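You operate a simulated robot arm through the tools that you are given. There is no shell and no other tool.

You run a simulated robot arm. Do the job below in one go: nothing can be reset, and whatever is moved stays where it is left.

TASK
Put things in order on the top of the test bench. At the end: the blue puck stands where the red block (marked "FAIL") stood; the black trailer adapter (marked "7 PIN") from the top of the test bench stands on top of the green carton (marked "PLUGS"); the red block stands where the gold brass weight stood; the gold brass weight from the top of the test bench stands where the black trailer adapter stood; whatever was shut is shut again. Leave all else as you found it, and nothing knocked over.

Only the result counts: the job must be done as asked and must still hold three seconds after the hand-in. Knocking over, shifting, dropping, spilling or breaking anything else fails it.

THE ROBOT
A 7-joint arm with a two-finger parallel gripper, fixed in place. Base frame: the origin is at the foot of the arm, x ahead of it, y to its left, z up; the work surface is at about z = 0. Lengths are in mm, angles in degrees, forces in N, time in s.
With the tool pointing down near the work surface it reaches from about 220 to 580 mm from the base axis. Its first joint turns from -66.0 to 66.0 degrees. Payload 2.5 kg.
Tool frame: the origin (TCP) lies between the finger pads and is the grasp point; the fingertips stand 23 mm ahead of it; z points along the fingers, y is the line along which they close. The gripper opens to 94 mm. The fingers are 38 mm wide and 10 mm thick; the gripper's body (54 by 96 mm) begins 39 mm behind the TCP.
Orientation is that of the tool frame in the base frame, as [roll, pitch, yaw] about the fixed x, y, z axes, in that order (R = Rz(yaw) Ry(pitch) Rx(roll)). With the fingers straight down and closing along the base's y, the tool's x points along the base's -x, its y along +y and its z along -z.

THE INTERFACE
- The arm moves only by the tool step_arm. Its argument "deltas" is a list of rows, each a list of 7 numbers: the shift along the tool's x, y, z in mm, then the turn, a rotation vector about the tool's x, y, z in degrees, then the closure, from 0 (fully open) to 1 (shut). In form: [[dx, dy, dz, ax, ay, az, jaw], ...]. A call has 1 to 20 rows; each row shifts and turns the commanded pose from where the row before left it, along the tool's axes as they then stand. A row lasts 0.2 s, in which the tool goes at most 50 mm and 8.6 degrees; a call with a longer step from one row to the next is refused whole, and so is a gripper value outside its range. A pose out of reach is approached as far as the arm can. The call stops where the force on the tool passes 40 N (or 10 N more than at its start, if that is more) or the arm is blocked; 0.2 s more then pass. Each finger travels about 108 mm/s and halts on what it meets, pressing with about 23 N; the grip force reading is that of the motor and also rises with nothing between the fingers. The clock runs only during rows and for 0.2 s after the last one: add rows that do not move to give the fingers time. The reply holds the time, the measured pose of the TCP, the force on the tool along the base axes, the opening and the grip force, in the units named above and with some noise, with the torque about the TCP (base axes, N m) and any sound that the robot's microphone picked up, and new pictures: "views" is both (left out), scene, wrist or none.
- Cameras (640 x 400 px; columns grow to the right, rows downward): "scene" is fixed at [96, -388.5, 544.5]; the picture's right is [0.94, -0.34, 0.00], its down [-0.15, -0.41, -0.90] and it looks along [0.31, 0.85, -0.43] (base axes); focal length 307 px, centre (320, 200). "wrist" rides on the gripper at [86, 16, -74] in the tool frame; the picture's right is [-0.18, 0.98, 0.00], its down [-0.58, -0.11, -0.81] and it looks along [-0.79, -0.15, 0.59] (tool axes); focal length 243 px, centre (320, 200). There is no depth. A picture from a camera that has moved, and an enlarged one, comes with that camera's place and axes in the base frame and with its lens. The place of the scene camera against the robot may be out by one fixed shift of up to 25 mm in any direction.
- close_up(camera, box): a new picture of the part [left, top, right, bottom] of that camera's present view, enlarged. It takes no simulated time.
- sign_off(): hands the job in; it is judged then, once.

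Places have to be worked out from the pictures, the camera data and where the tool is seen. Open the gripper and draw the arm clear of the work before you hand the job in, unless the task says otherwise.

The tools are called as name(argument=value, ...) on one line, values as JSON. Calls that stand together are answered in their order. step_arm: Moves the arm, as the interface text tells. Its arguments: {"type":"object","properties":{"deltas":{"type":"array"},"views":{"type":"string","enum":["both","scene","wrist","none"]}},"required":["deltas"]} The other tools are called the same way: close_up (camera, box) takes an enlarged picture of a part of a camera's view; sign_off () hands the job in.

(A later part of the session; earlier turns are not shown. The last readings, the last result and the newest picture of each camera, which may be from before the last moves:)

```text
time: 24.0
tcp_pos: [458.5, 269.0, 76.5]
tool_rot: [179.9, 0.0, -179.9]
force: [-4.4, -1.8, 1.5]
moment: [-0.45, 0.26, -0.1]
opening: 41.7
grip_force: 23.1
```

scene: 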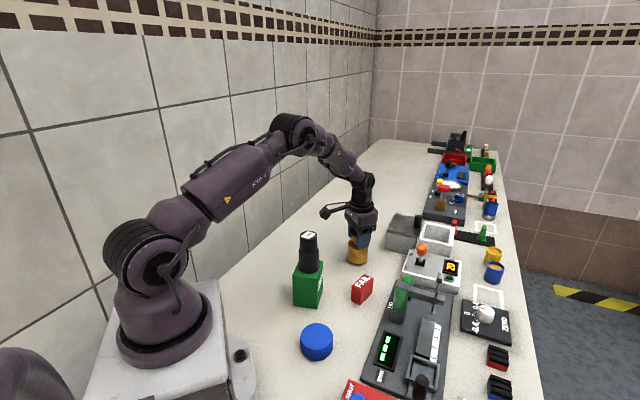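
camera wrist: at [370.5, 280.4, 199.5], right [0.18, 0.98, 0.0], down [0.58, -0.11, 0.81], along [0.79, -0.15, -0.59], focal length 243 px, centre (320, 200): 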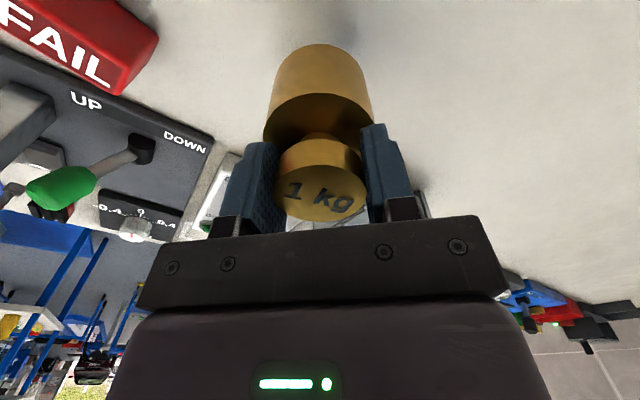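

The bench now carries the weight. I open the fingers and rise clear.

step_arm(deltas=[[0, 0, 0, 0, 0, 0, 0.53], [0, 0, 0, 0, 0, 0, 0.4], [0, 0, 0, 0, 0, 0, 0.2], [0, 0, 0, 0, 0, 0, 0.1], [0, 0, -15, 0, 0, 0, 0.1], [0, 0, -35, 0, 0, 0, 0.1], [0, 0, -45, 0, 0, 0, 0.1], [0, 0, -45, 0, 0, 0, 0.1], [0, 0, 0, 0, 0, 0, 0.1], [0, 0, 0, 0, 0, 0, 0.1]])

close_up(camera="wrist", box=[240, 0, 400, 100])

close_up(camera="scene", box=[260, 200, 420, 300])

```text
time: 26.2
tcp_pos: [460.4, 269.5, 215.0]
tool_rot: [179.9, 0.0, -180.0]
force: [-0.7, 0.9, 0.1]
moment: [0.0, 0.02, 0.02]
opening: 84.9
grip_force: 0.0
camera wrist: at [373.3, 284.9, 289.4], right [0.18, 0.98, 0.0], down [0.58, -0.11, 0.81], along [0.79, -0.15, -0.59], focal length 243 px, centre (320, 200)
```

scene: 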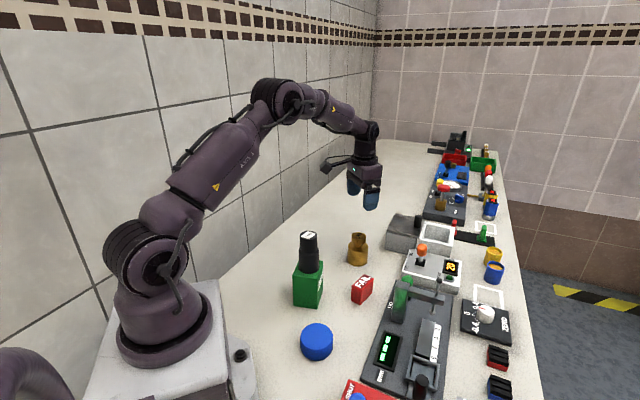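
wrist: 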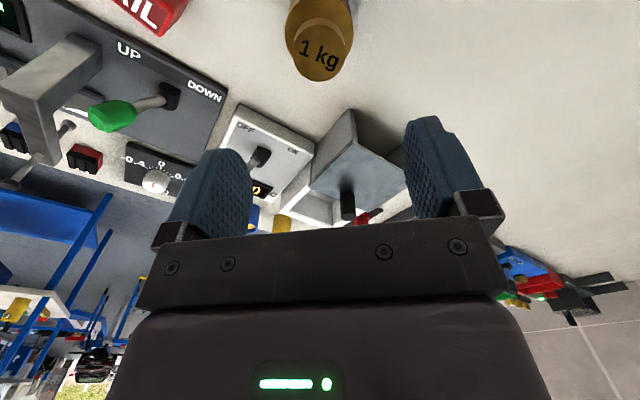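

```text
4.00 times, centred on (320, 50) of wrist
camera zoom: at [373.3, 284.9, 289.4], right [0.18, 0.98, 0.0], down [0.58, -0.11, 0.81], along [0.79, -0.15, -0.59], focal length 970 px, centre (320, 800)
```

zoom: 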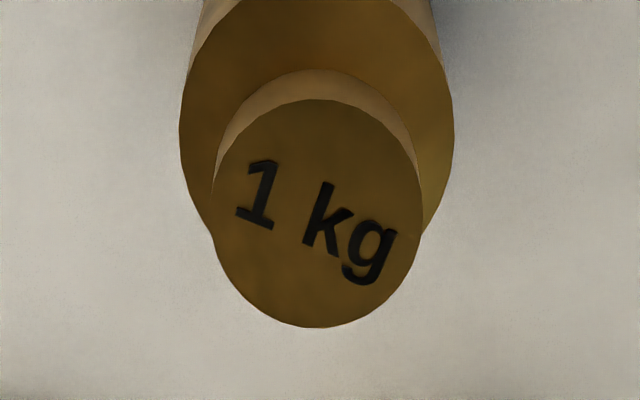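

```text
4.00 times, centred on (340, 250) of scene
camera zoom: at [96.0, -388.5, 544.5], right [0.94, -0.34, 0.0], down [-0.15, -0.41, -0.9], along [0.31, 0.85, -0.43], focal length 1227 px, centre (240, 0)
```

zoom: 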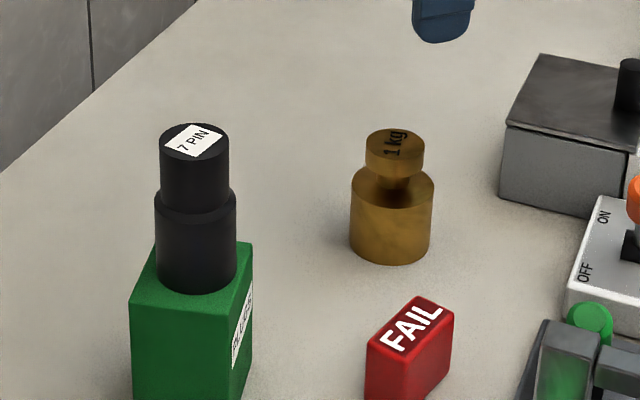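

The weight stands where the adapter was; scene and wrist both agree within 1–2 mm. Now I move over the red block, estimated at (402,126) with its long axis near 27°, and turn the tool to match.

step_arm(deltas=[[11.6, -28.7, 3, 0, 0, 0, 0.1], [11.6, -28.7, 5, 0, 0, 0, 0.1], [11.6, -28.7, 5, 0, 0, 0, 0.1], [11.6, -28.7, 6, 0, 0, 0, 0.1], [11.6, -28.7, 6, 0, 0, 0, 0.1], [0, 0, 0, 0, 0, -7, 0.1], [0, 0, 0, 0, 0, -7, 0.1], [0, 0, 0, 0, 0, -7, 0.1], [0, 0, 0, 0, 0, -6, 0.1], [0, 0, 0, 0, 0, 0, 0.1], [0, 0, 0, 0, 0, 0, 0.1]])

close_up(camera="wrist", box=[240, 0, 400, 100])

```text
time: 28.6
tcp_pos: [402.1, 124.7, 191.4]
tool_rot: [179.9, 0.0, -152.8]
force: [0.1, -0.9, 0.4]
moment: [0.01, -0.01, -0.03]
opening: 84.5
grip_force: 0.0
camera wrist: at [316.7, 100.3, 264.9], right [-0.28, 0.96, 0.0], down [0.57, 0.17, 0.81], along [0.77, 0.23, -0.59], focal length 243 px, centre (320, 200)
```

scene: 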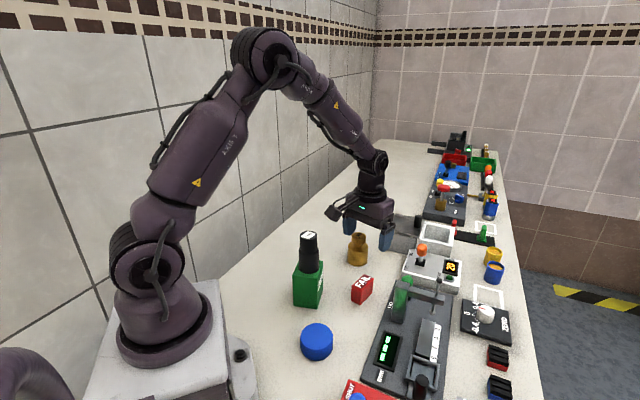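
wrist: 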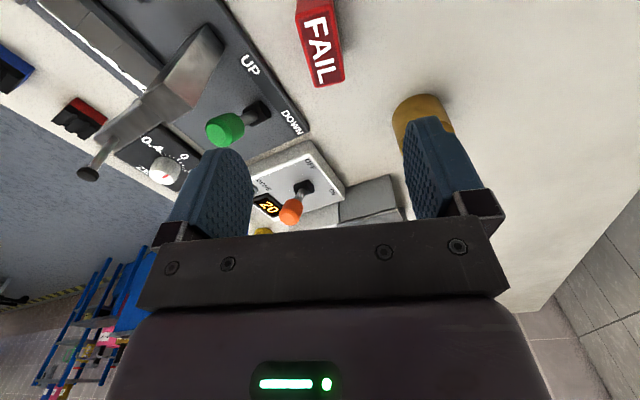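

```text
4.00 times, centred on (320, 50) of wrist
camera zoom: at [316.7, 100.3, 264.9], right [-0.28, 0.96, 0.0], down [0.57, 0.17, 0.81], along [0.77, 0.23, -0.59], focal length 970 px, centre (320, 800)
```

zoom: 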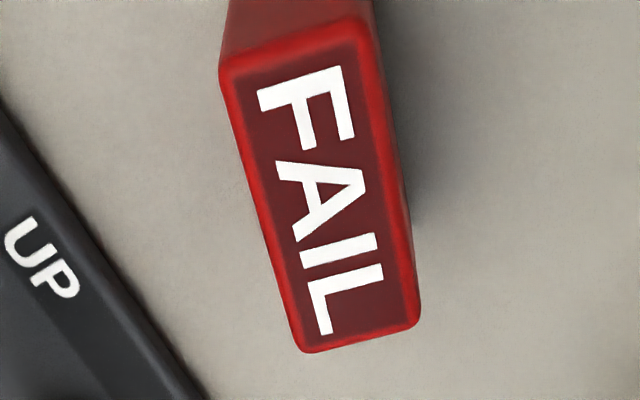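

The block's long axis reads about 32°, and its centre lies about (+2.4,+2.8) mm from the tool. I correct both, narrow the fingers to about 56 mm to stay off the gauge device, and descend to z = 105 for another look.

step_arm(deltas=[[-3.4, 1.4, 0, 0, 0, 0, 0.4], [0, 0, 0, 0, 0, -4.5, 0.4], [0, 0, 30, 0, 0, 0, 0.4], [0, 0, 35, 0, 0, 0, 0.4], [0, 0, 20, 0, 0, 0, 0.4], [0, 0, 0, 0, 0, 0, 0.4], [0, 0, 0, 0, 0, 0, 0.4]])

close_up(camera="wrist", box=[220, 30, 420, 155])

```text
time: 30.2
tcp_pos: [404.1, 128.8, 105.0]
tool_rot: [179.8, 0.0, -148.5]
force: [0.4, -0.4, -0.4]
moment: [0.0, 0.05, 0.02]
opening: 56.4
grip_force: 0.0
camera wrist: at [320.7, 97.4, 179.6], right [-0.36, 0.93, 0.0], down [0.55, 0.21, 0.81], along [0.75, 0.29, -0.59], focal length 243 px, centre (320, 200)
```

scene: 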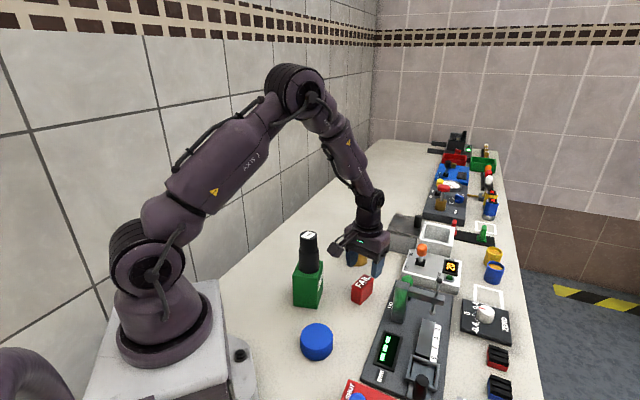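
wrist: 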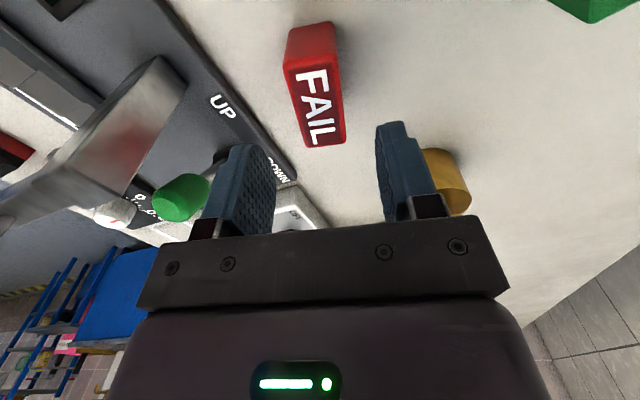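

```text
3.20 times, centred on (320, 92) of wrist
camera zoom: at [320.7, 97.4, 179.6], right [-0.36, 0.93, 0.0], down [0.55, 0.21, 0.81], along [0.75, 0.29, -0.59], focal length 776 px, centre (320, 544)
```

zoom: 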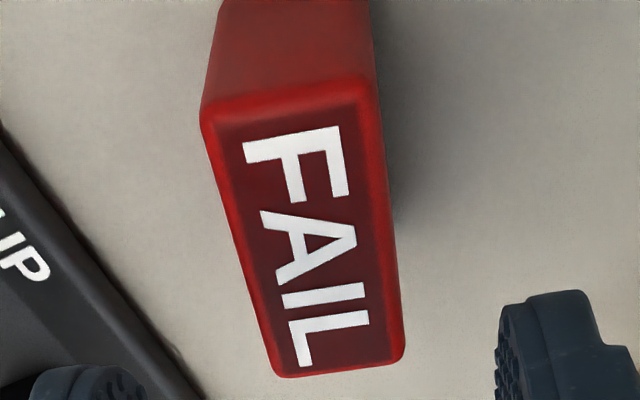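

The block is centred under the tool within 1 mm and aligned (about 31° against 31.5°). I descend to z = 30 with the fingers around it.

step_arm(deltas=[[0, 0, 30, 0, 0, 0, 0.4], [0, 0, 25, 0, 0, 0, 0.4], [0, 0, 20, 0, 0, 0, 0.4], [0, 0, 0, 0, 0, 0, 0.4], [0, 0, 0, 0, 0, 0, 0.4]])

close_up(camera="wrist", box=[220, 80, 420, 240])

close_up(camera="scene", box=[300, 220, 440, 320])

```text
time: 31.4
tcp_pos: [403.7, 127.9, 30.8]
tool_rot: [180.0, 0.1, -148.5]
force: [0.1, -0.9, -0.2]
moment: [-0.02, 0.02, 0.03]
opening: 56.5
grip_force: 0.1
camera wrist: at [320.1, 97.0, 105.2], right [-0.36, 0.93, 0.0], down [0.55, 0.21, 0.81], along [0.75, 0.29, -0.59], focal length 243 px, centre (320, 200)
```

scene: 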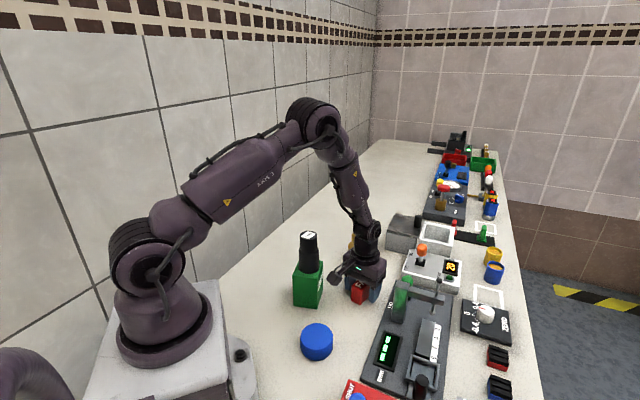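
wrist: 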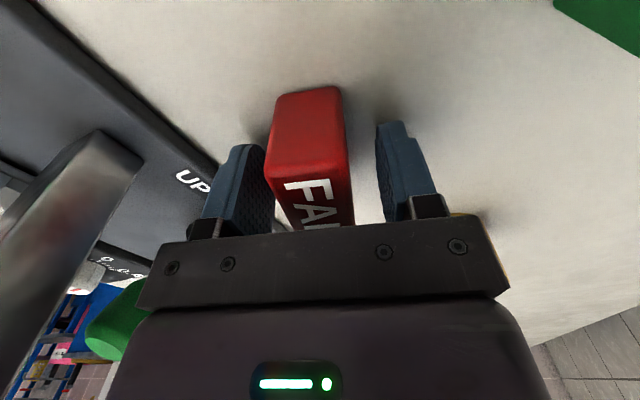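

```text
2.50 times, centred on (320, 160) of wrist
camera zoom: at [320.1, 97.0, 105.2], right [-0.36, 0.93, 0.0], down [0.55, 0.21, 0.81], along [0.75, 0.29, -0.59], focal length 606 px, centre (320, 300)
```

zoom: 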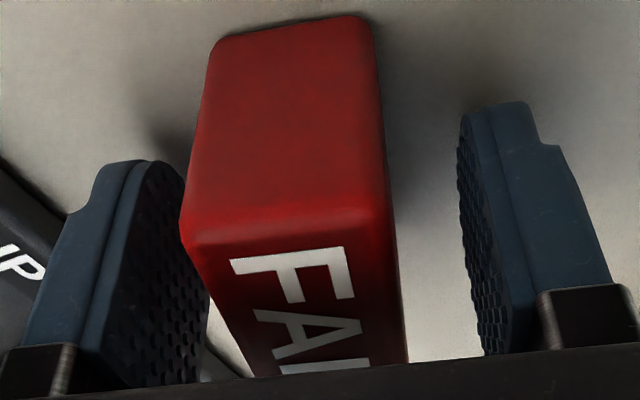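

```text
4.00 times, centred on (370, 270) of scene
camera zoom: at [96.0, -388.5, 544.5], right [0.94, -0.34, 0.0], down [-0.15, -0.41, -0.9], along [0.31, 0.85, -0.43], focal length 1227 px, centre (120, -80)
```

zoom: 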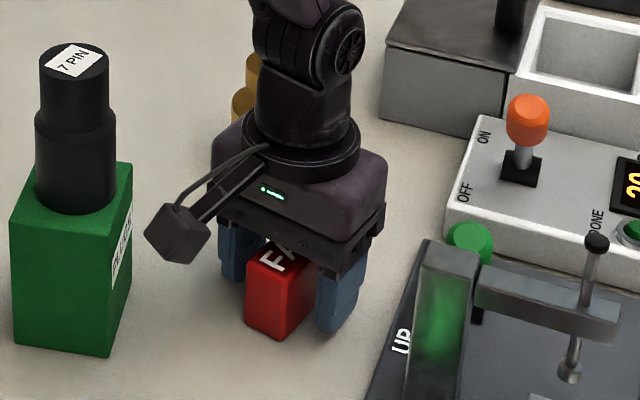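

The block is centred between the pads (edges at about ±14.6 mm), so I close on it.

step_arm(deltas=[[0, 0, 0, 0, 0, 0, 0.6], [0, 0, 0, 0, 0, 0, 1], [0, 0, 0, 0, 0, 0, 1], [0, 0, 0, 0, 0, 0, 1]], views="wrist")

close_up(camera="wrist", box=[220, 80, 420, 240])

```text
time: 32.4
tcp_pos: [404.1, 127.2, 31.0]
tool_rot: [179.9, 0.2, -148.5]
force: [-0.4, -0.8, -0.6]
moment: [-0.01, 0.0, 0.01]
opening: 29.4
grip_force: 23.3
camera wrist: at [320.0, 97.0, 105.3], right [-0.36, 0.93, 0.0], down [0.55, 0.21, 0.81], along [0.75, 0.29, -0.59], focal length 243 px, centre (320, 200)
```

wrist: 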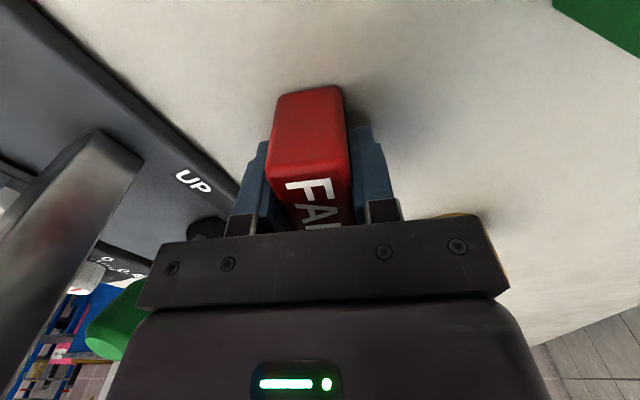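

```text
2.50 times, centred on (320, 160) of wrist
camera zoom: at [320.0, 97.0, 105.3], right [-0.36, 0.93, 0.0], down [0.55, 0.21, 0.81], along [0.75, 0.29, -0.59], focal length 606 px, centre (320, 300)
```

zoom: 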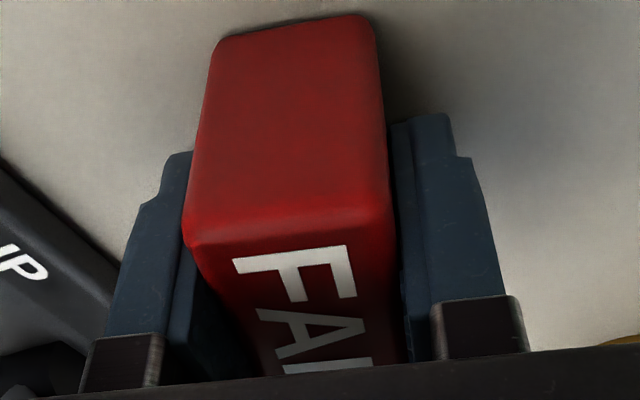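

The block is gripped at 29.4 mm, with its centre about 1 mm forward of the tool. I lift it to z = 190, well above the adapter and weight, and carry it over the gold weight's old place (375.5,382).

step_arm(deltas=[[0, 0, -5, 0, 0, 0, 1], [0, 0, -25, 0, 0, 0, 1], [0, 0, -42, 0, 0, 0, 1], [0, 0, -45, 0, 0, 0, 1], [0, 0, -42, 0, 0, 0, 1], [-8, 17.3, 0, 0, 0, 0, 1], [-16, 34.5, 0, 0, 0, 0, 1], [-18, 38.9, 0, 0, 0, 0, 1], [-18, 38.9, 0, 0, 0, 0, 1], [-18, 38.9, 0, 0, 0, 0, 1], [-17, 36.7, 0, 0, 0, 0, 1], [-12.3, 26.5, 0, 0, 0, 0, 1], [0, 0, 0, 0, 0, 0, 1], [0, 0, 0, 0, 0, 0, 1], [0, 0, 0, 0, 0, 0, 1]])

step_arm(deltas=[[0, 0, 0, 0, 0, 0, 1]], views="none")

```text
time: 35.6
tcp_pos: [376.6, 380.5, 188.9]
tool_rot: [179.9, 0.2, -148.5]
force: [0.7, 0.0, -0.7]
moment: [0.0, -0.01, 0.01]
opening: 29.6
grip_force: 23.0
camera wrist: at [292.6, 348.9, 264.6], right [-0.36, 0.93, 0.0], down [0.55, 0.21, 0.81], along [0.75, 0.29, -0.59], focal length 243 px, centre (320, 200)
```

scene: 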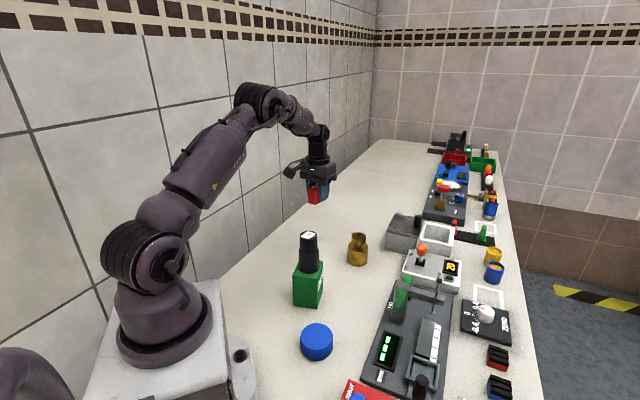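
wrist: 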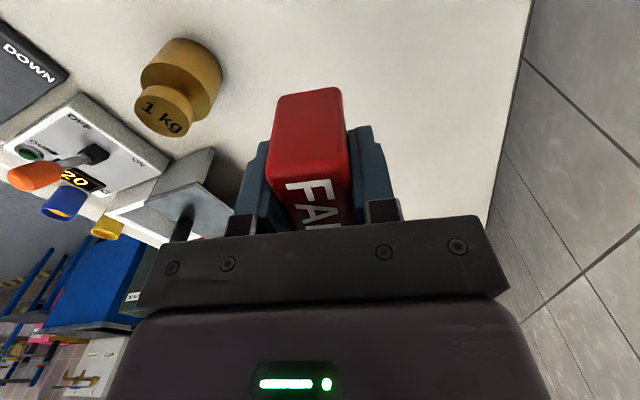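

```text
time: 36.0
tcp_pos: [375.6, 380.6, 189.4]
tool_rot: [179.9, 0.1, -148.5]
force: [-0.9, -0.3, -0.2]
moment: [0.01, 0.0, -0.01]
opening: 29.7
grip_force: 23.1
```

The tool reads (376.1,380.6) against a target of (374.5,381.4). I correct that and descend to about 8 mm above the bench.

step_arm(deltas=[[0.9, 1.5, 15, 0, 0, 0, 1], [0, 0, 35, 0, 0, 0, 1], [0, 0, 40, 0, 0, 0, 1], [0, 0, 35, 0, 0, 0, 1], [0, 0, 18, 0, 0, 0, 1], [0, 0, 7, 0, 0, 0, 1], [0, 0, 0, 0, 0, 0, 1], [0, 0, 0, 0, 0, 0, 1]])

close_up(camera="scene", box=[260, 180, 420, 280])

step_arm(deltas=[[0, 0, 0, 0, 0, 0, 1]], views="none")

```text
time: 37.8
tcp_pos: [373.9, 381.4, 40.9]
tool_rot: [179.9, 0.1, -148.5]
force: [0.4, 0.1, -0.1]
moment: [0.0, 0.0, -0.01]
opening: 29.7
grip_force: 23.2
camera wrist: at [290.6, 350.2, 114.6], right [-0.36, 0.93, 0.0], down [0.55, 0.21, 0.81], along [0.75, 0.29, -0.59], focal length 243 px, centre (320, 200)
```

scene: 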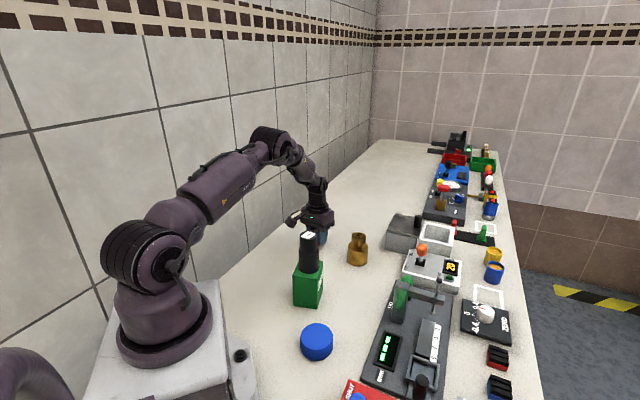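
wrist: 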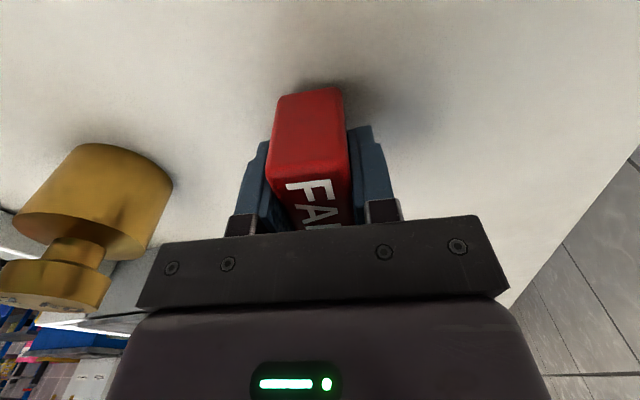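

```text
4.00 times, centred on (340, 230) of scene
camera zoom: at [96.0, -388.5, 544.5], right [0.94, -0.34, 0.0], down [-0.15, -0.41, -0.9], along [0.31, 0.85, -0.43], focal length 1227 px, centre (240, 80)
```

zoom: 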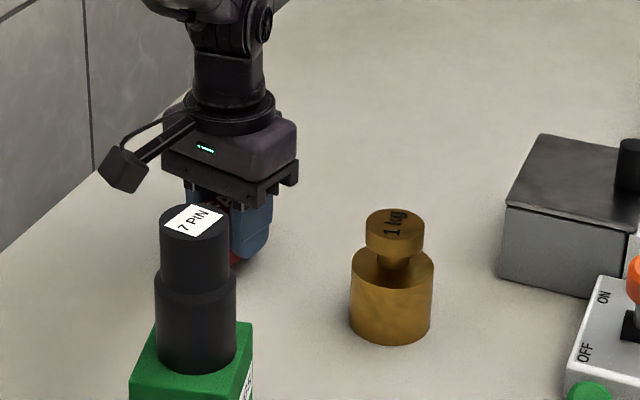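

```text
time: 38.2
tcp_pos: [374.1, 381.1, 40.7]
tool_rot: [179.9, 0.1, -148.5]
force: [0.5, 0.3, 0.0]
moment: [0.0, -0.02, -0.03]
opening: 29.6
grip_force: 23.1
```

The tool is at (374.0,381.3), within 1 mm of the target. I lower the last 9–10 mm gently.

step_arm(deltas=[[0, 0, 5, 0, 0, 0, 1], [0, 0, 2.5, 0, 0, 0, 1], [0, 0, 1.2, 0, 0, 0, 1], [0, 0, 0, 0, 0, 0, 1]], views="none")

```text
time: 39.2
tcp_pos: [373.7, 381.2, 30.8]
tool_rot: [179.8, 0.0, -148.4]
force: [0.6, 0.5, -0.5]
moment: [0.0, 0.01, 0.0]
opening: 29.6
grip_force: 23.2
```

There is no contact force yet, so I lower in half-millimetre steps.

step_arm(deltas=[[0, 0, 0.5, 0, 0, 0, 1], [0, 0, 0, 0, 0, 0, 1]], views="none")

step_arm(deltas=[[0, 0, 0.5, 0, 0, 0, 1], [0, 0, 0, 0, 0, 0, 1]], views="none")

```text
time: 39.8
tcp_pos: [373.4, 381.2, 29.4]
tool_rot: [179.9, 0.0, -148.5]
force: [-1.7, -1.0, 2.9]
moment: [-0.09, 0.11, 0.02]
opening: 29.6
grip_force: 22.7
```

```text
time: 40.4
tcp_pos: [374.1, 382.0, 30.6]
tool_rot: [179.8, 0.1, -148.5]
force: [-2.7, -2.1, 11.2]
moment: [-0.26, 0.32, -0.01]
opening: 29.7
grip_force: 23.8
```

Contact is firm (11 N upward), so the block is on the bench. I open the fingers moderately and rise clear.

step_arm(deltas=[[0, 0, 0, 0, 0, 0, 0.65], [0, 0, 0, 0, 0, 0, 0.5], [0, 0, 0, 0, 0, 0, 0.35], [0, 0, 0, 0, 0, 0, 0.35], [0, 0, -10, 0, 0, 0, 0.35], [0, 0, -30, 0, 0, 0, 0.35], [0, 0, -40, 0, 0, 0, 0.35], [0, 0, -45, 0, 0, 0, 0.2], [0, 0, -45, 0, 0, 0, 0.2], [0, 0, -20, 0, 0, 0, 0.2], [0, 0, 0, 0, 0, 0, 0.2], [0, 0, 0, 0, 0, 0, 0.2]])

close_up(camera="wrist", box=[240, 0, 400, 100])

close_up(camera="scene", box=[260, 200, 420, 300])

```text
time: 43.0
tcp_pos: [373.4, 382.3, 220.7]
tool_rot: [179.9, 0.1, -148.5]
force: [0.5, -0.7, -0.5]
moment: [0.03, 0.0, -0.02]
opening: 75.1
grip_force: 0.0
camera wrist: at [290.7, 351.0, 295.0], right [-0.36, 0.93, 0.0], down [0.55, 0.21, 0.81], along [0.75, 0.29, -0.59], focal length 243 px, centre (320, 200)
```

scene: 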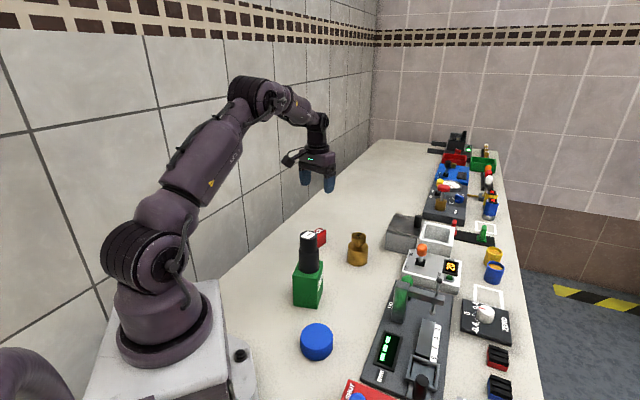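
wrist: 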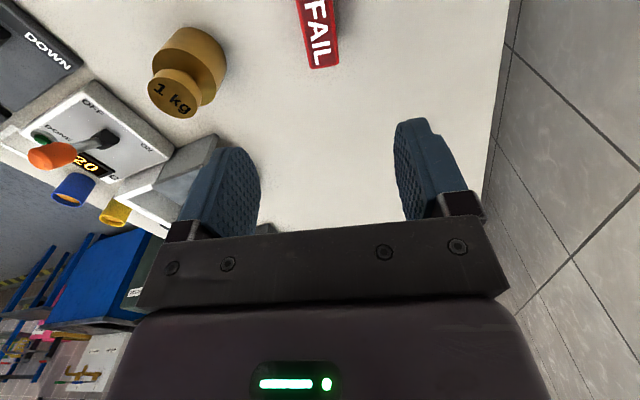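

```text
4.00 times, centred on (320, 50) of wrist
camera zoom: at [290.7, 351.0, 295.0], right [-0.36, 0.93, 0.0], down [0.55, 0.21, 0.81], along [0.75, 0.29, -0.59], focal length 970 px, centre (320, 800)
```

zoom: 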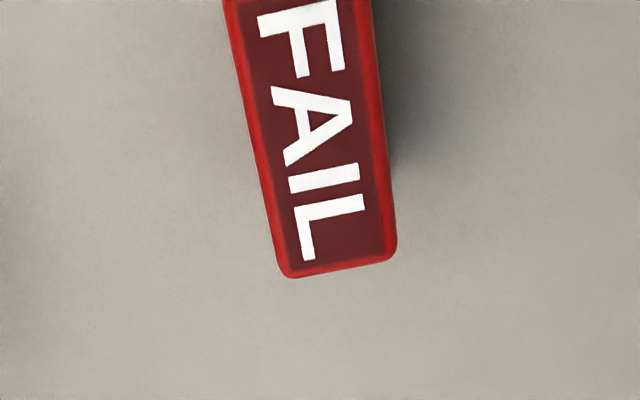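

```text
4.00 times, centred on (340, 250) of scene
camera zoom: at [96.0, -388.5, 544.5], right [0.94, -0.34, 0.0], down [-0.15, -0.41, -0.9], along [0.31, 0.85, -0.43], focal length 1227 px, centre (240, 0)
```

zoom: 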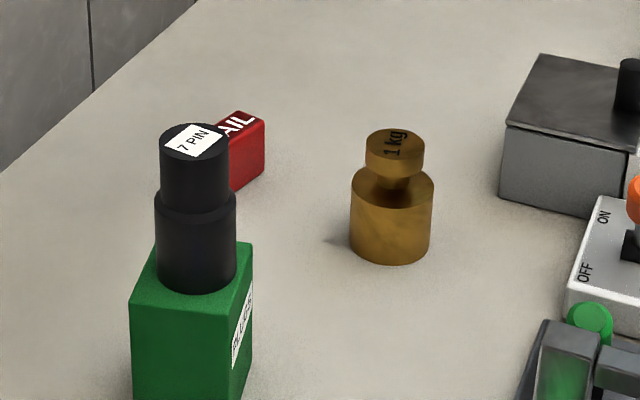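

The red block is at about (373,383) by the wrist view, matching the weight's old place within 1 mm. Next is the blue puck near (247,27): I rise to z = 270 to pass well above the adapter, then come down to z = 190 over it.

step_arm(deltas=[[0, 0, -25, 0, 0, 0, 0.2], [0, 0, -25, 0, 0, 0, 0.2], [29.3, -23.7, 0, 0, 0, 0, 0.1], [29.3, -23.7, 0, 0, 0, 0, 0], [29.3, -23.7, 0, 0, 0, 0, 0], [29.3, -23.7, 0, 0, 0, 0, 0], [29.3, -23.7, 0, 0, 0, 0, 0], [29.3, -23.7, 0, 0, 0, 0, 0], [29.3, -23.7, 0, 0, 0, 0, 0], [29.3, -23.7, 0, 0, 0, 0, 0], [29.3, -23.7, 0, 0, 0, 0, 0], [29.3, -23.7, 0, 0, 0, 0, 0], [0, 0, 30, 0, 0, 0, 0], [0, 0, 30, 0, 0, 0, 0], [0, 0, 20, 0, 0, 0, 0], [0, 0, 0, 0, 0, 0, 0], [0, 0, 0, 0, 0, 0, 0]])

close_up(camera="wrist", box=[240, 0, 400, 100])

```text
time: 46.6
tcp_pos: [247.6, 26.4, 189.3]
tool_rot: [180.0, 0.0, -148.6]
force: [0.6, 0.3, -1.0]
moment: [-0.03, -0.01, 0.0]
opening: 93.8
grip_force: 0.0
camera wrist: at [164.0, -4.7, 263.4], right [-0.36, 0.93, 0.0], down [0.55, 0.21, 0.81], along [0.75, 0.29, -0.59], focal length 243 px, centre (320, 200)
```

scene: 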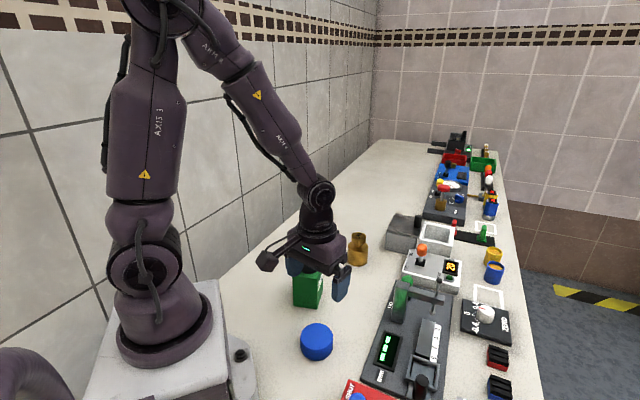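
wrist: 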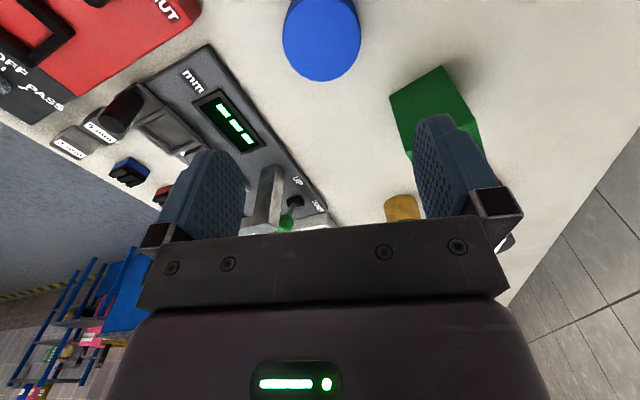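

```text
4.00 times, centred on (320, 50) of wrist
camera zoom: at [164.0, -4.7, 263.4], right [-0.36, 0.93, 0.0], down [0.55, 0.21, 0.81], along [0.75, 0.29, -0.59], focal length 970 px, centre (320, 800)
```

zoom: 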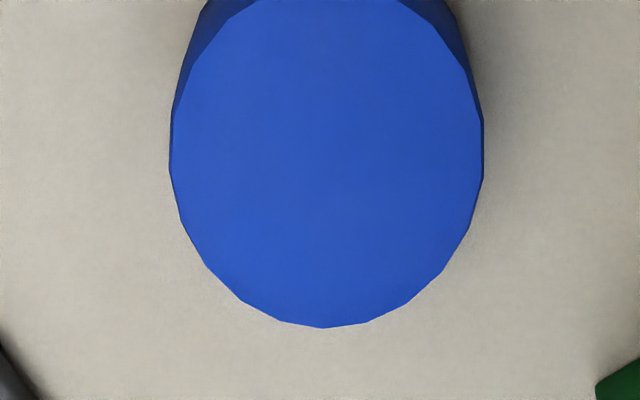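

The puck's centre lies about (+1.2,+2.2) mm from the tool. I correct, descend to z = 62 just above the puck top, and check that the open fingers will clear it on both sides.

step_arm(deltas=[[-2.2, 1.2, 20, 0, 0, 0, 0], [0, 0, 40, 0, 0, 0, 0], [0, 0, 40, 0, 0, 0, 0], [0, 0, 27, 0, 0, 0, 0], [0, 0, 0, 0, 0, 0, 0], [0, 0, 0, 0, 0, 0, 0]])

close_up(camera="wrist", box=[200, 60, 440, 220])

close_up(camera="scene", box=[250, 260, 410, 360])

```text
time: 48.0
tcp_pos: [249.0, 28.4, 62.0]
tool_rot: [179.9, 0.1, -148.5]
force: [-1.1, 0.1, -0.3]
moment: [0.01, 0.0, 0.01]
opening: 94.0
grip_force: 0.0
camera wrist: at [164.9, -2.6, 136.0], right [-0.36, 0.93, 0.0], down [0.55, 0.21, 0.81], along [0.75, 0.29, -0.59], focal length 243 px, centre (320, 200)
```

scene: 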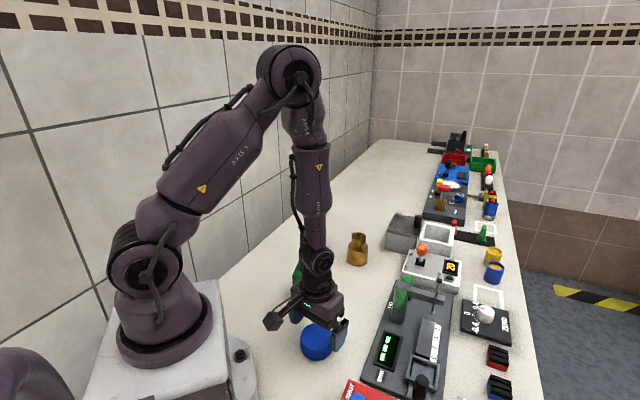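
wrist: 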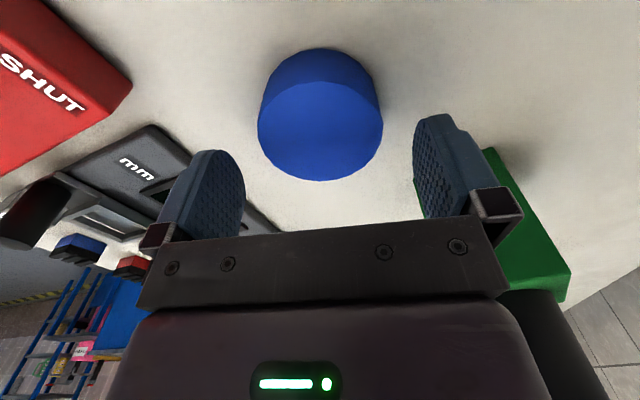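

```text
2.50 times, centred on (320, 140) of wrist
camera zoom: at [164.9, -2.6, 136.0], right [-0.36, 0.93, 0.0], down [0.55, 0.21, 0.81], along [0.75, 0.29, -0.59], focal length 606 px, centre (320, 350)
```

zoom: 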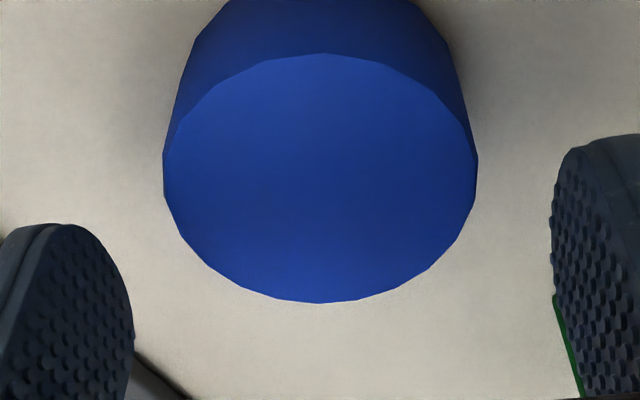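

```text
4.00 times, centred on (330, 310) of scene
camera zoom: at [96.0, -388.5, 544.5], right [0.94, -0.34, 0.0], down [-0.15, -0.41, -0.9], along [0.31, 0.85, -0.43], focal length 1227 px, centre (280, -240)
```

zoom: 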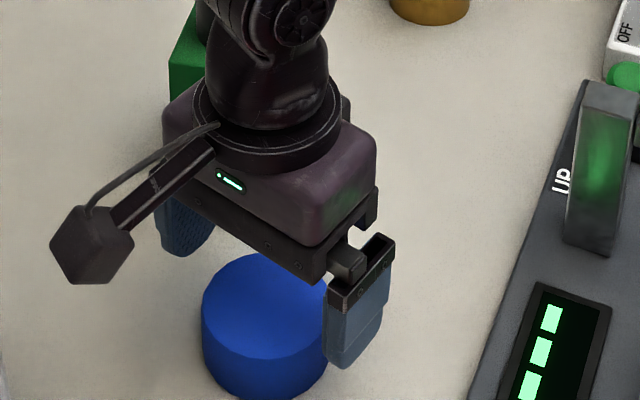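

The puck is laterally centred, perhaps 1 mm forward, and 67 mm wide. I shift 1 mm and descend around it to z = 28.

step_arm(deltas=[[-1, 0, 14, 0, 0, 0, 0], [0, 0, 14, 0, 0, 0, 0], [0, 0, 6, 0, 0, 0, 0], [0, 0, 0, 0, 0, 0, 0], [0, 0, 0, 0, 0, 0, 0]])

close_up(camera="wrist", box=[200, 80, 440, 240])

```text
time: 49.2
tcp_pos: [249.6, 28.2, 28.0]
tool_rot: [179.8, 0.1, -148.4]
force: [0.4, 1.0, -0.4]
moment: [-0.01, 0.02, -0.01]
opening: 93.9
grip_force: 0.1
camera wrist: at [166.6, -2.7, 101.9], right [-0.36, 0.93, 0.0], down [0.55, 0.21, 0.81], along [0.75, 0.29, -0.59], focal length 243 px, centre (320, 200)
```

scene: 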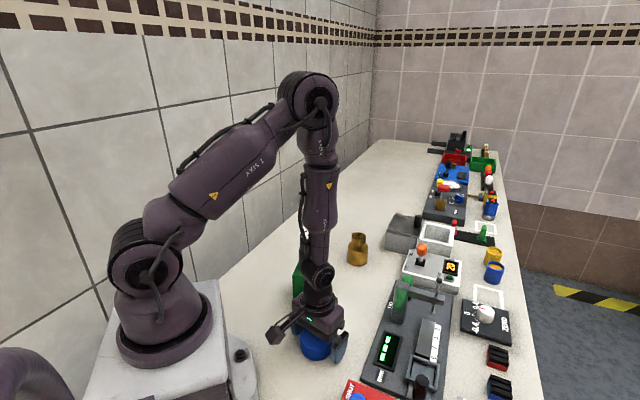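
wrist: 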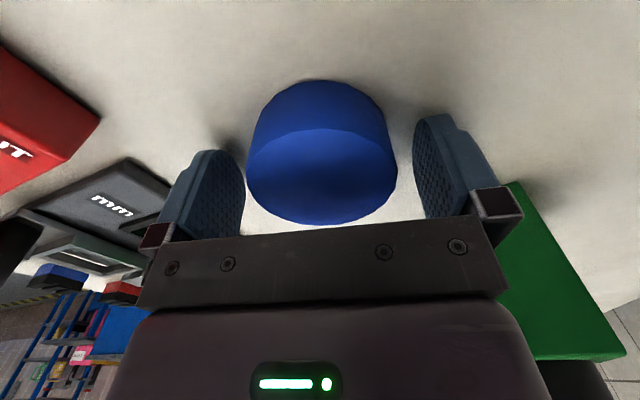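

```text
2.50 times, centred on (320, 160) of wrist
camera zoom: at [166.6, -2.7, 101.9], right [-0.36, 0.93, 0.0], down [0.55, 0.21, 0.81], along [0.75, 0.29, -0.59], focal length 606 px, centre (320, 300)
```

zoom: 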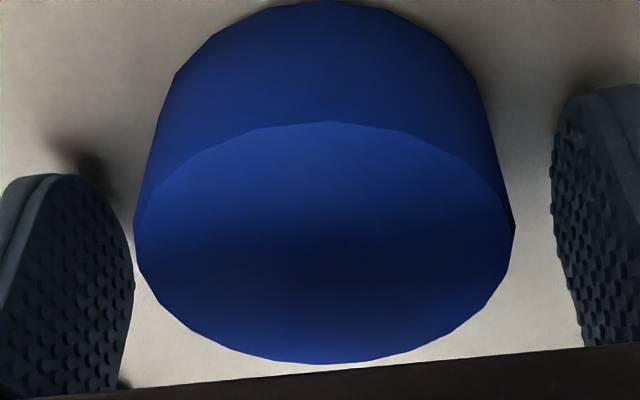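

The puck is centred between the fingers within 1 mm. I close on it.

step_arm(deltas=[[0, 0, 0, 0, 0, 0, 0.2], [0, 0, 0, 0, 0, 0, 0.35], [0, 0, 0, 0, 0, 0, 1], [0, 0, 0, 0, 0, 0, 1], [0, 0, 0, 0, 0, 0, 1]], views="wrist")

close_up(camera="wrist", box=[200, 80, 440, 240])

```text
time: 50.4
tcp_pos: [249.8, 28.8, 28.1]
tool_rot: [179.9, 0.2, -148.6]
force: [-0.8, 2.9, 1.5]
moment: [-0.04, -0.02, 0.02]
opening: 65.7
grip_force: 22.8
camera wrist: at [166.6, -2.6, 102.0], right [-0.36, 0.93, 0.0], down [0.55, 0.21, 0.81], along [0.75, 0.29, -0.59], focal length 243 px, centre (320, 200)
```

wrist: 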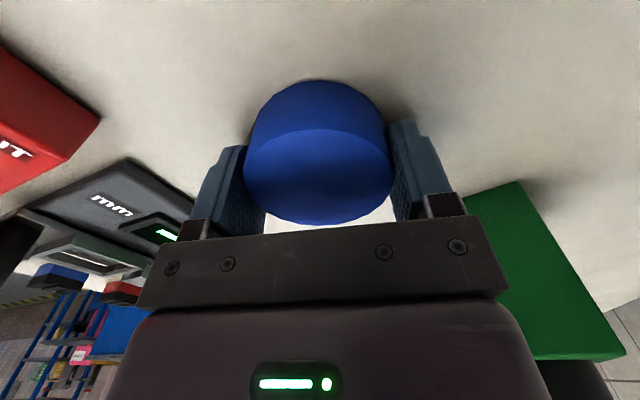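

```text
2.50 times, centred on (320, 160) of wrist
camera zoom: at [166.6, -2.6, 102.0], right [-0.36, 0.93, 0.0], down [0.55, 0.21, 0.81], along [0.75, 0.29, -0.59], focal length 606 px, centre (320, 300)
```

zoom: 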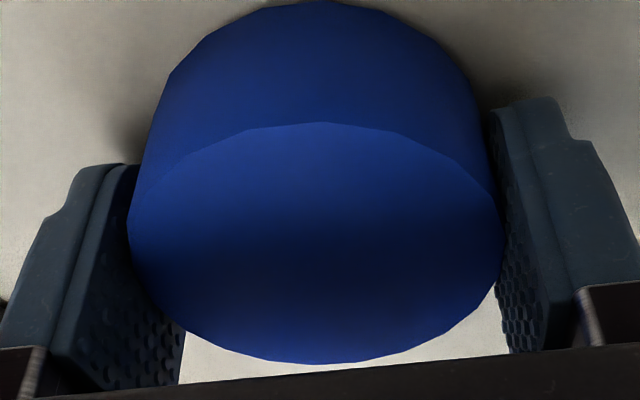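

The puck is held at 65.7 mm. I lift it to z = 140 and carry it over the red block's old place at about (404.5,128.4).

step_arm(deltas=[[0, 0, -5, 0, 0, 0, 1], [0, 0, -25, 0, 0, 0, 1], [0, 0, -40, 0, 0, 0, 1], [0, 0, -42, 0, 0, 0, 1], [-15, 0.7, 0, 0, 0, 0, 1], [-30, 0.7, 0, 0, 0, 0, 1], [-38, 0.7, 0, 0, 0, 0, 1], [-38, 0.7, 0, 0, 0, 0, 1], [-35, 0.7, 0, 0, 0, 0, 1], [-28, 0.8, 0, 0, 0, 0, 1], [0, 0, 0, 0, 0, 0, 1], [0, 0, 0, 0, 0, 0, 1], [0, 0, 0, 0, 0, 0, 1]])

step_arm(deltas=[[0, 0, 0, 0, 0, 0, 1]], views="none")

```text
time: 53.2
tcp_pos: [401.1, 127.3, 140.2]
tool_rot: [179.9, 0.0, -148.6]
force: [0.4, -0.4, -1.2]
moment: [-0.03, 0.0, 0.03]
opening: 65.5
grip_force: 22.9
camera wrist: at [318.8, 96.9, 214.9], right [-0.36, 0.93, 0.0], down [0.55, 0.21, 0.81], along [0.75, 0.29, -0.59], focal length 243 px, centre (320, 200)
```

scene: 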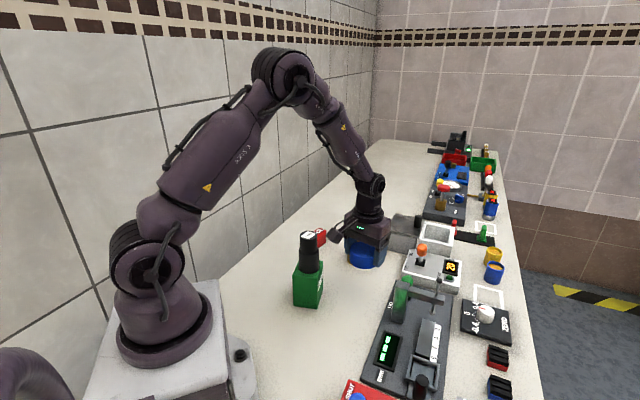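
wrist: 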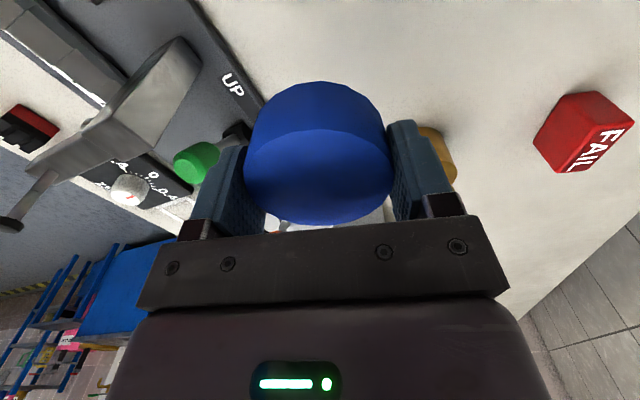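

```text
time: 53.6
tcp_pos: [402.5, 127.9, 140.2]
tool_rot: [180.0, 0.0, -148.5]
force: [0.7, -0.4, -2.2]
moment: [0.04, 0.01, 0.0]
opening: 65.7
grip_force: 22.9
```

The tool reads (401.8,127.6), about 2.5 mm short in x. I correct and descend to about 8 mm above the bench.

step_arm(deltas=[[-2.2, -0.5, 15, 0, 0, 0, 1], [0, 0, 30, 0, 0, 0, 1], [0, 0, 30, 0, 0, 0, 1], [0, 0, 20, 0, 0, 0, 1], [0, 0, 9, 0, 0, 0, 1], [0, 0, 0, 0, 0, 0, 1], [0, 0, 0, 0, 0, 0, 1]])

close_up(camera="scene", box=[280, 220, 440, 320])

step_arm(deltas=[[0, 0, 0, 0, 0, 0, 1]], views="none")

```text
time: 55.2
tcp_pos: [406.7, 130.2, 36.6]
tool_rot: [179.9, 0.0, -148.4]
force: [0.2, 0.0, -2.5]
moment: [-0.01, 0.01, -0.03]
opening: 65.5
grip_force: 22.9
camera wrist: at [322.6, 98.3, 111.2], right [-0.36, 0.93, 0.0], down [0.55, 0.21, 0.81], along [0.75, 0.29, -0.59], focal length 243 px, centre (320, 200)
```

scene: 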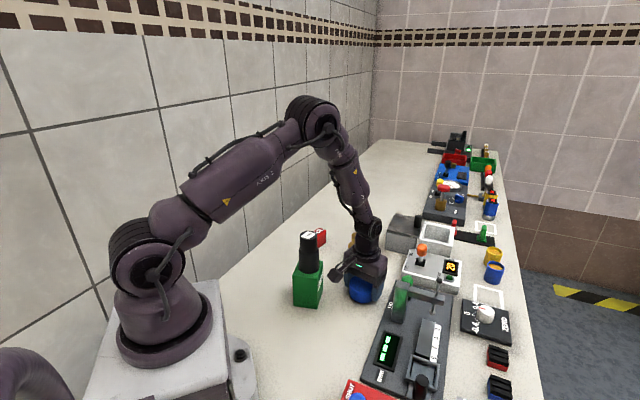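
wrist: 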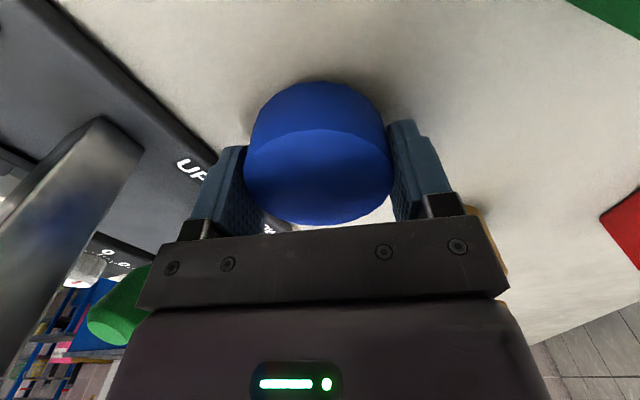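

```text
4.00 times, centred on (360, 270) of scene
camera zoom: at [96.0, -388.5, 544.5], right [0.94, -0.34, 0.0], down [-0.15, -0.41, -0.9], along [0.31, 0.85, -0.43], focal length 1227 px, centre (160, -80)
```

zoom: 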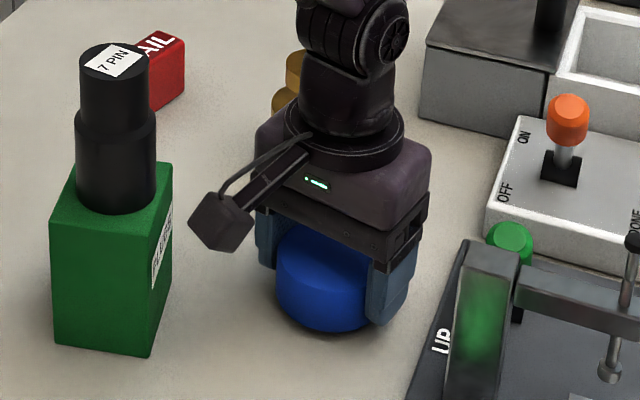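

```text
time: 55.6
tcp_pos: [405.9, 128.6, 36.7]
tool_rot: [179.9, 0.1, -148.5]
force: [-0.4, 0.4, -1.7]
moment: [0.01, -0.01, 0.02]
opening: 65.9
grip_force: 22.9
```

The average reading is (406.3,129.4), about 1.7 mm too far forward. I pull back 1.6 mm, lower 6 mm and re-measure.

step_arm(deltas=[[1.6, -0.2, 3, 0, 0, 0, 1], [0, 0, 3, 0, 0, 0, 1], [0, 0, 0.8, 0, 0, 0, 1], [0, 0, 0, 0, 0, 0, 1]], views="none")

step_arm(deltas=[[0, 0, 0, 0, 0, 0, 1]], views="none")

```text
time: 56.6
tcp_pos: [404.3, 129.2, 30.1]
tool_rot: [179.9, 0.2, -148.5]
force: [-0.5, -0.2, -1.7]
moment: [-0.03, -0.01, -0.01]
opening: 65.9
grip_force: 23.4
```

```text
time: 57.0
tcp_pos: [404.6, 128.5, 29.9]
tool_rot: [-180.0, 0.1, -148.5]
force: [-0.8, 0.5, -1.8]
moment: [-0.01, 0.01, 0.02]
opening: 65.7
grip_force: 23.3
```

The position (404.5,128.9) is on target. I lower in small steps until contact.

step_arm(deltas=[[0, 0, 1, 0, 0, 0, 1], [0, 0, 0.4, 0, 0, 0, 1], [0, 0, 0, 0, 0, 0, 1]], views="none")

step_arm(deltas=[[0, 0, 0.4, 0, 0, 0, 1], [0, 0, 0, 0, 0, 0, 1]], views="none")

```text
time: 57.8
tcp_pos: [405.6, 130.1, 27.3]
tool_rot: [179.9, 0.1, -148.5]
force: [0.4, -0.4, -1.6]
moment: [0.01, -0.03, -0.01]
opening: 65.7
grip_force: 22.8
```

```text
time: 58.4
tcp_pos: [404.7, 128.9, 28.9]
tool_rot: [179.9, 0.1, -148.6]
force: [0.2, 0.4, -0.4]
moment: [-0.01, -0.01, -0.01]
opening: 65.6
grip_force: 23.1
```

The force has begun to change (−1.7 to −0.4 N), so I go 0.4 mm further.

step_arm(deltas=[[0, 0, 0.4, 0, 0, 0, 1], [0, 0, 0, 0, 0, 0, 1]], views="none")

```text
time: 59.0
tcp_pos: [405.7, 129.7, 27.9]
tool_rot: [179.9, 0.0, -148.4]
force: [0.5, -0.3, -1.9]
moment: [-0.02, -0.01, 0.01]
opening: 65.5
grip_force: 23.2
```

It still hangs, so I keep lowering in half-millimetre steps.

step_arm(deltas=[[0, 0, 0.5, 0, 0, 0, 1], [0, 0, 0, 0, 0, 0, 1]], views="none")

step_arm(deltas=[[0, 0, 0.5, 0, 0, 0, 1], [0, 0, 0, 0, 0, 0, 1]], views="none")

```text
time: 59.6
tcp_pos: [404.9, 128.9, 27.6]
tool_rot: [179.9, 0.1, -148.5]
force: [-5.1, 0.5, 9.1]
moment: [-0.27, -0.04, -0.09]
opening: 65.7
grip_force: 23.1
```

```text
time: 60.2
tcp_pos: [404.7, 129.1, 26.1]
tool_rot: [179.9, 0.1, -148.5]
force: [-7.7, -0.3, 22.1]
moment: [-0.2, 0.26, 0.12]
opening: 65.6
grip_force: 23.1
```

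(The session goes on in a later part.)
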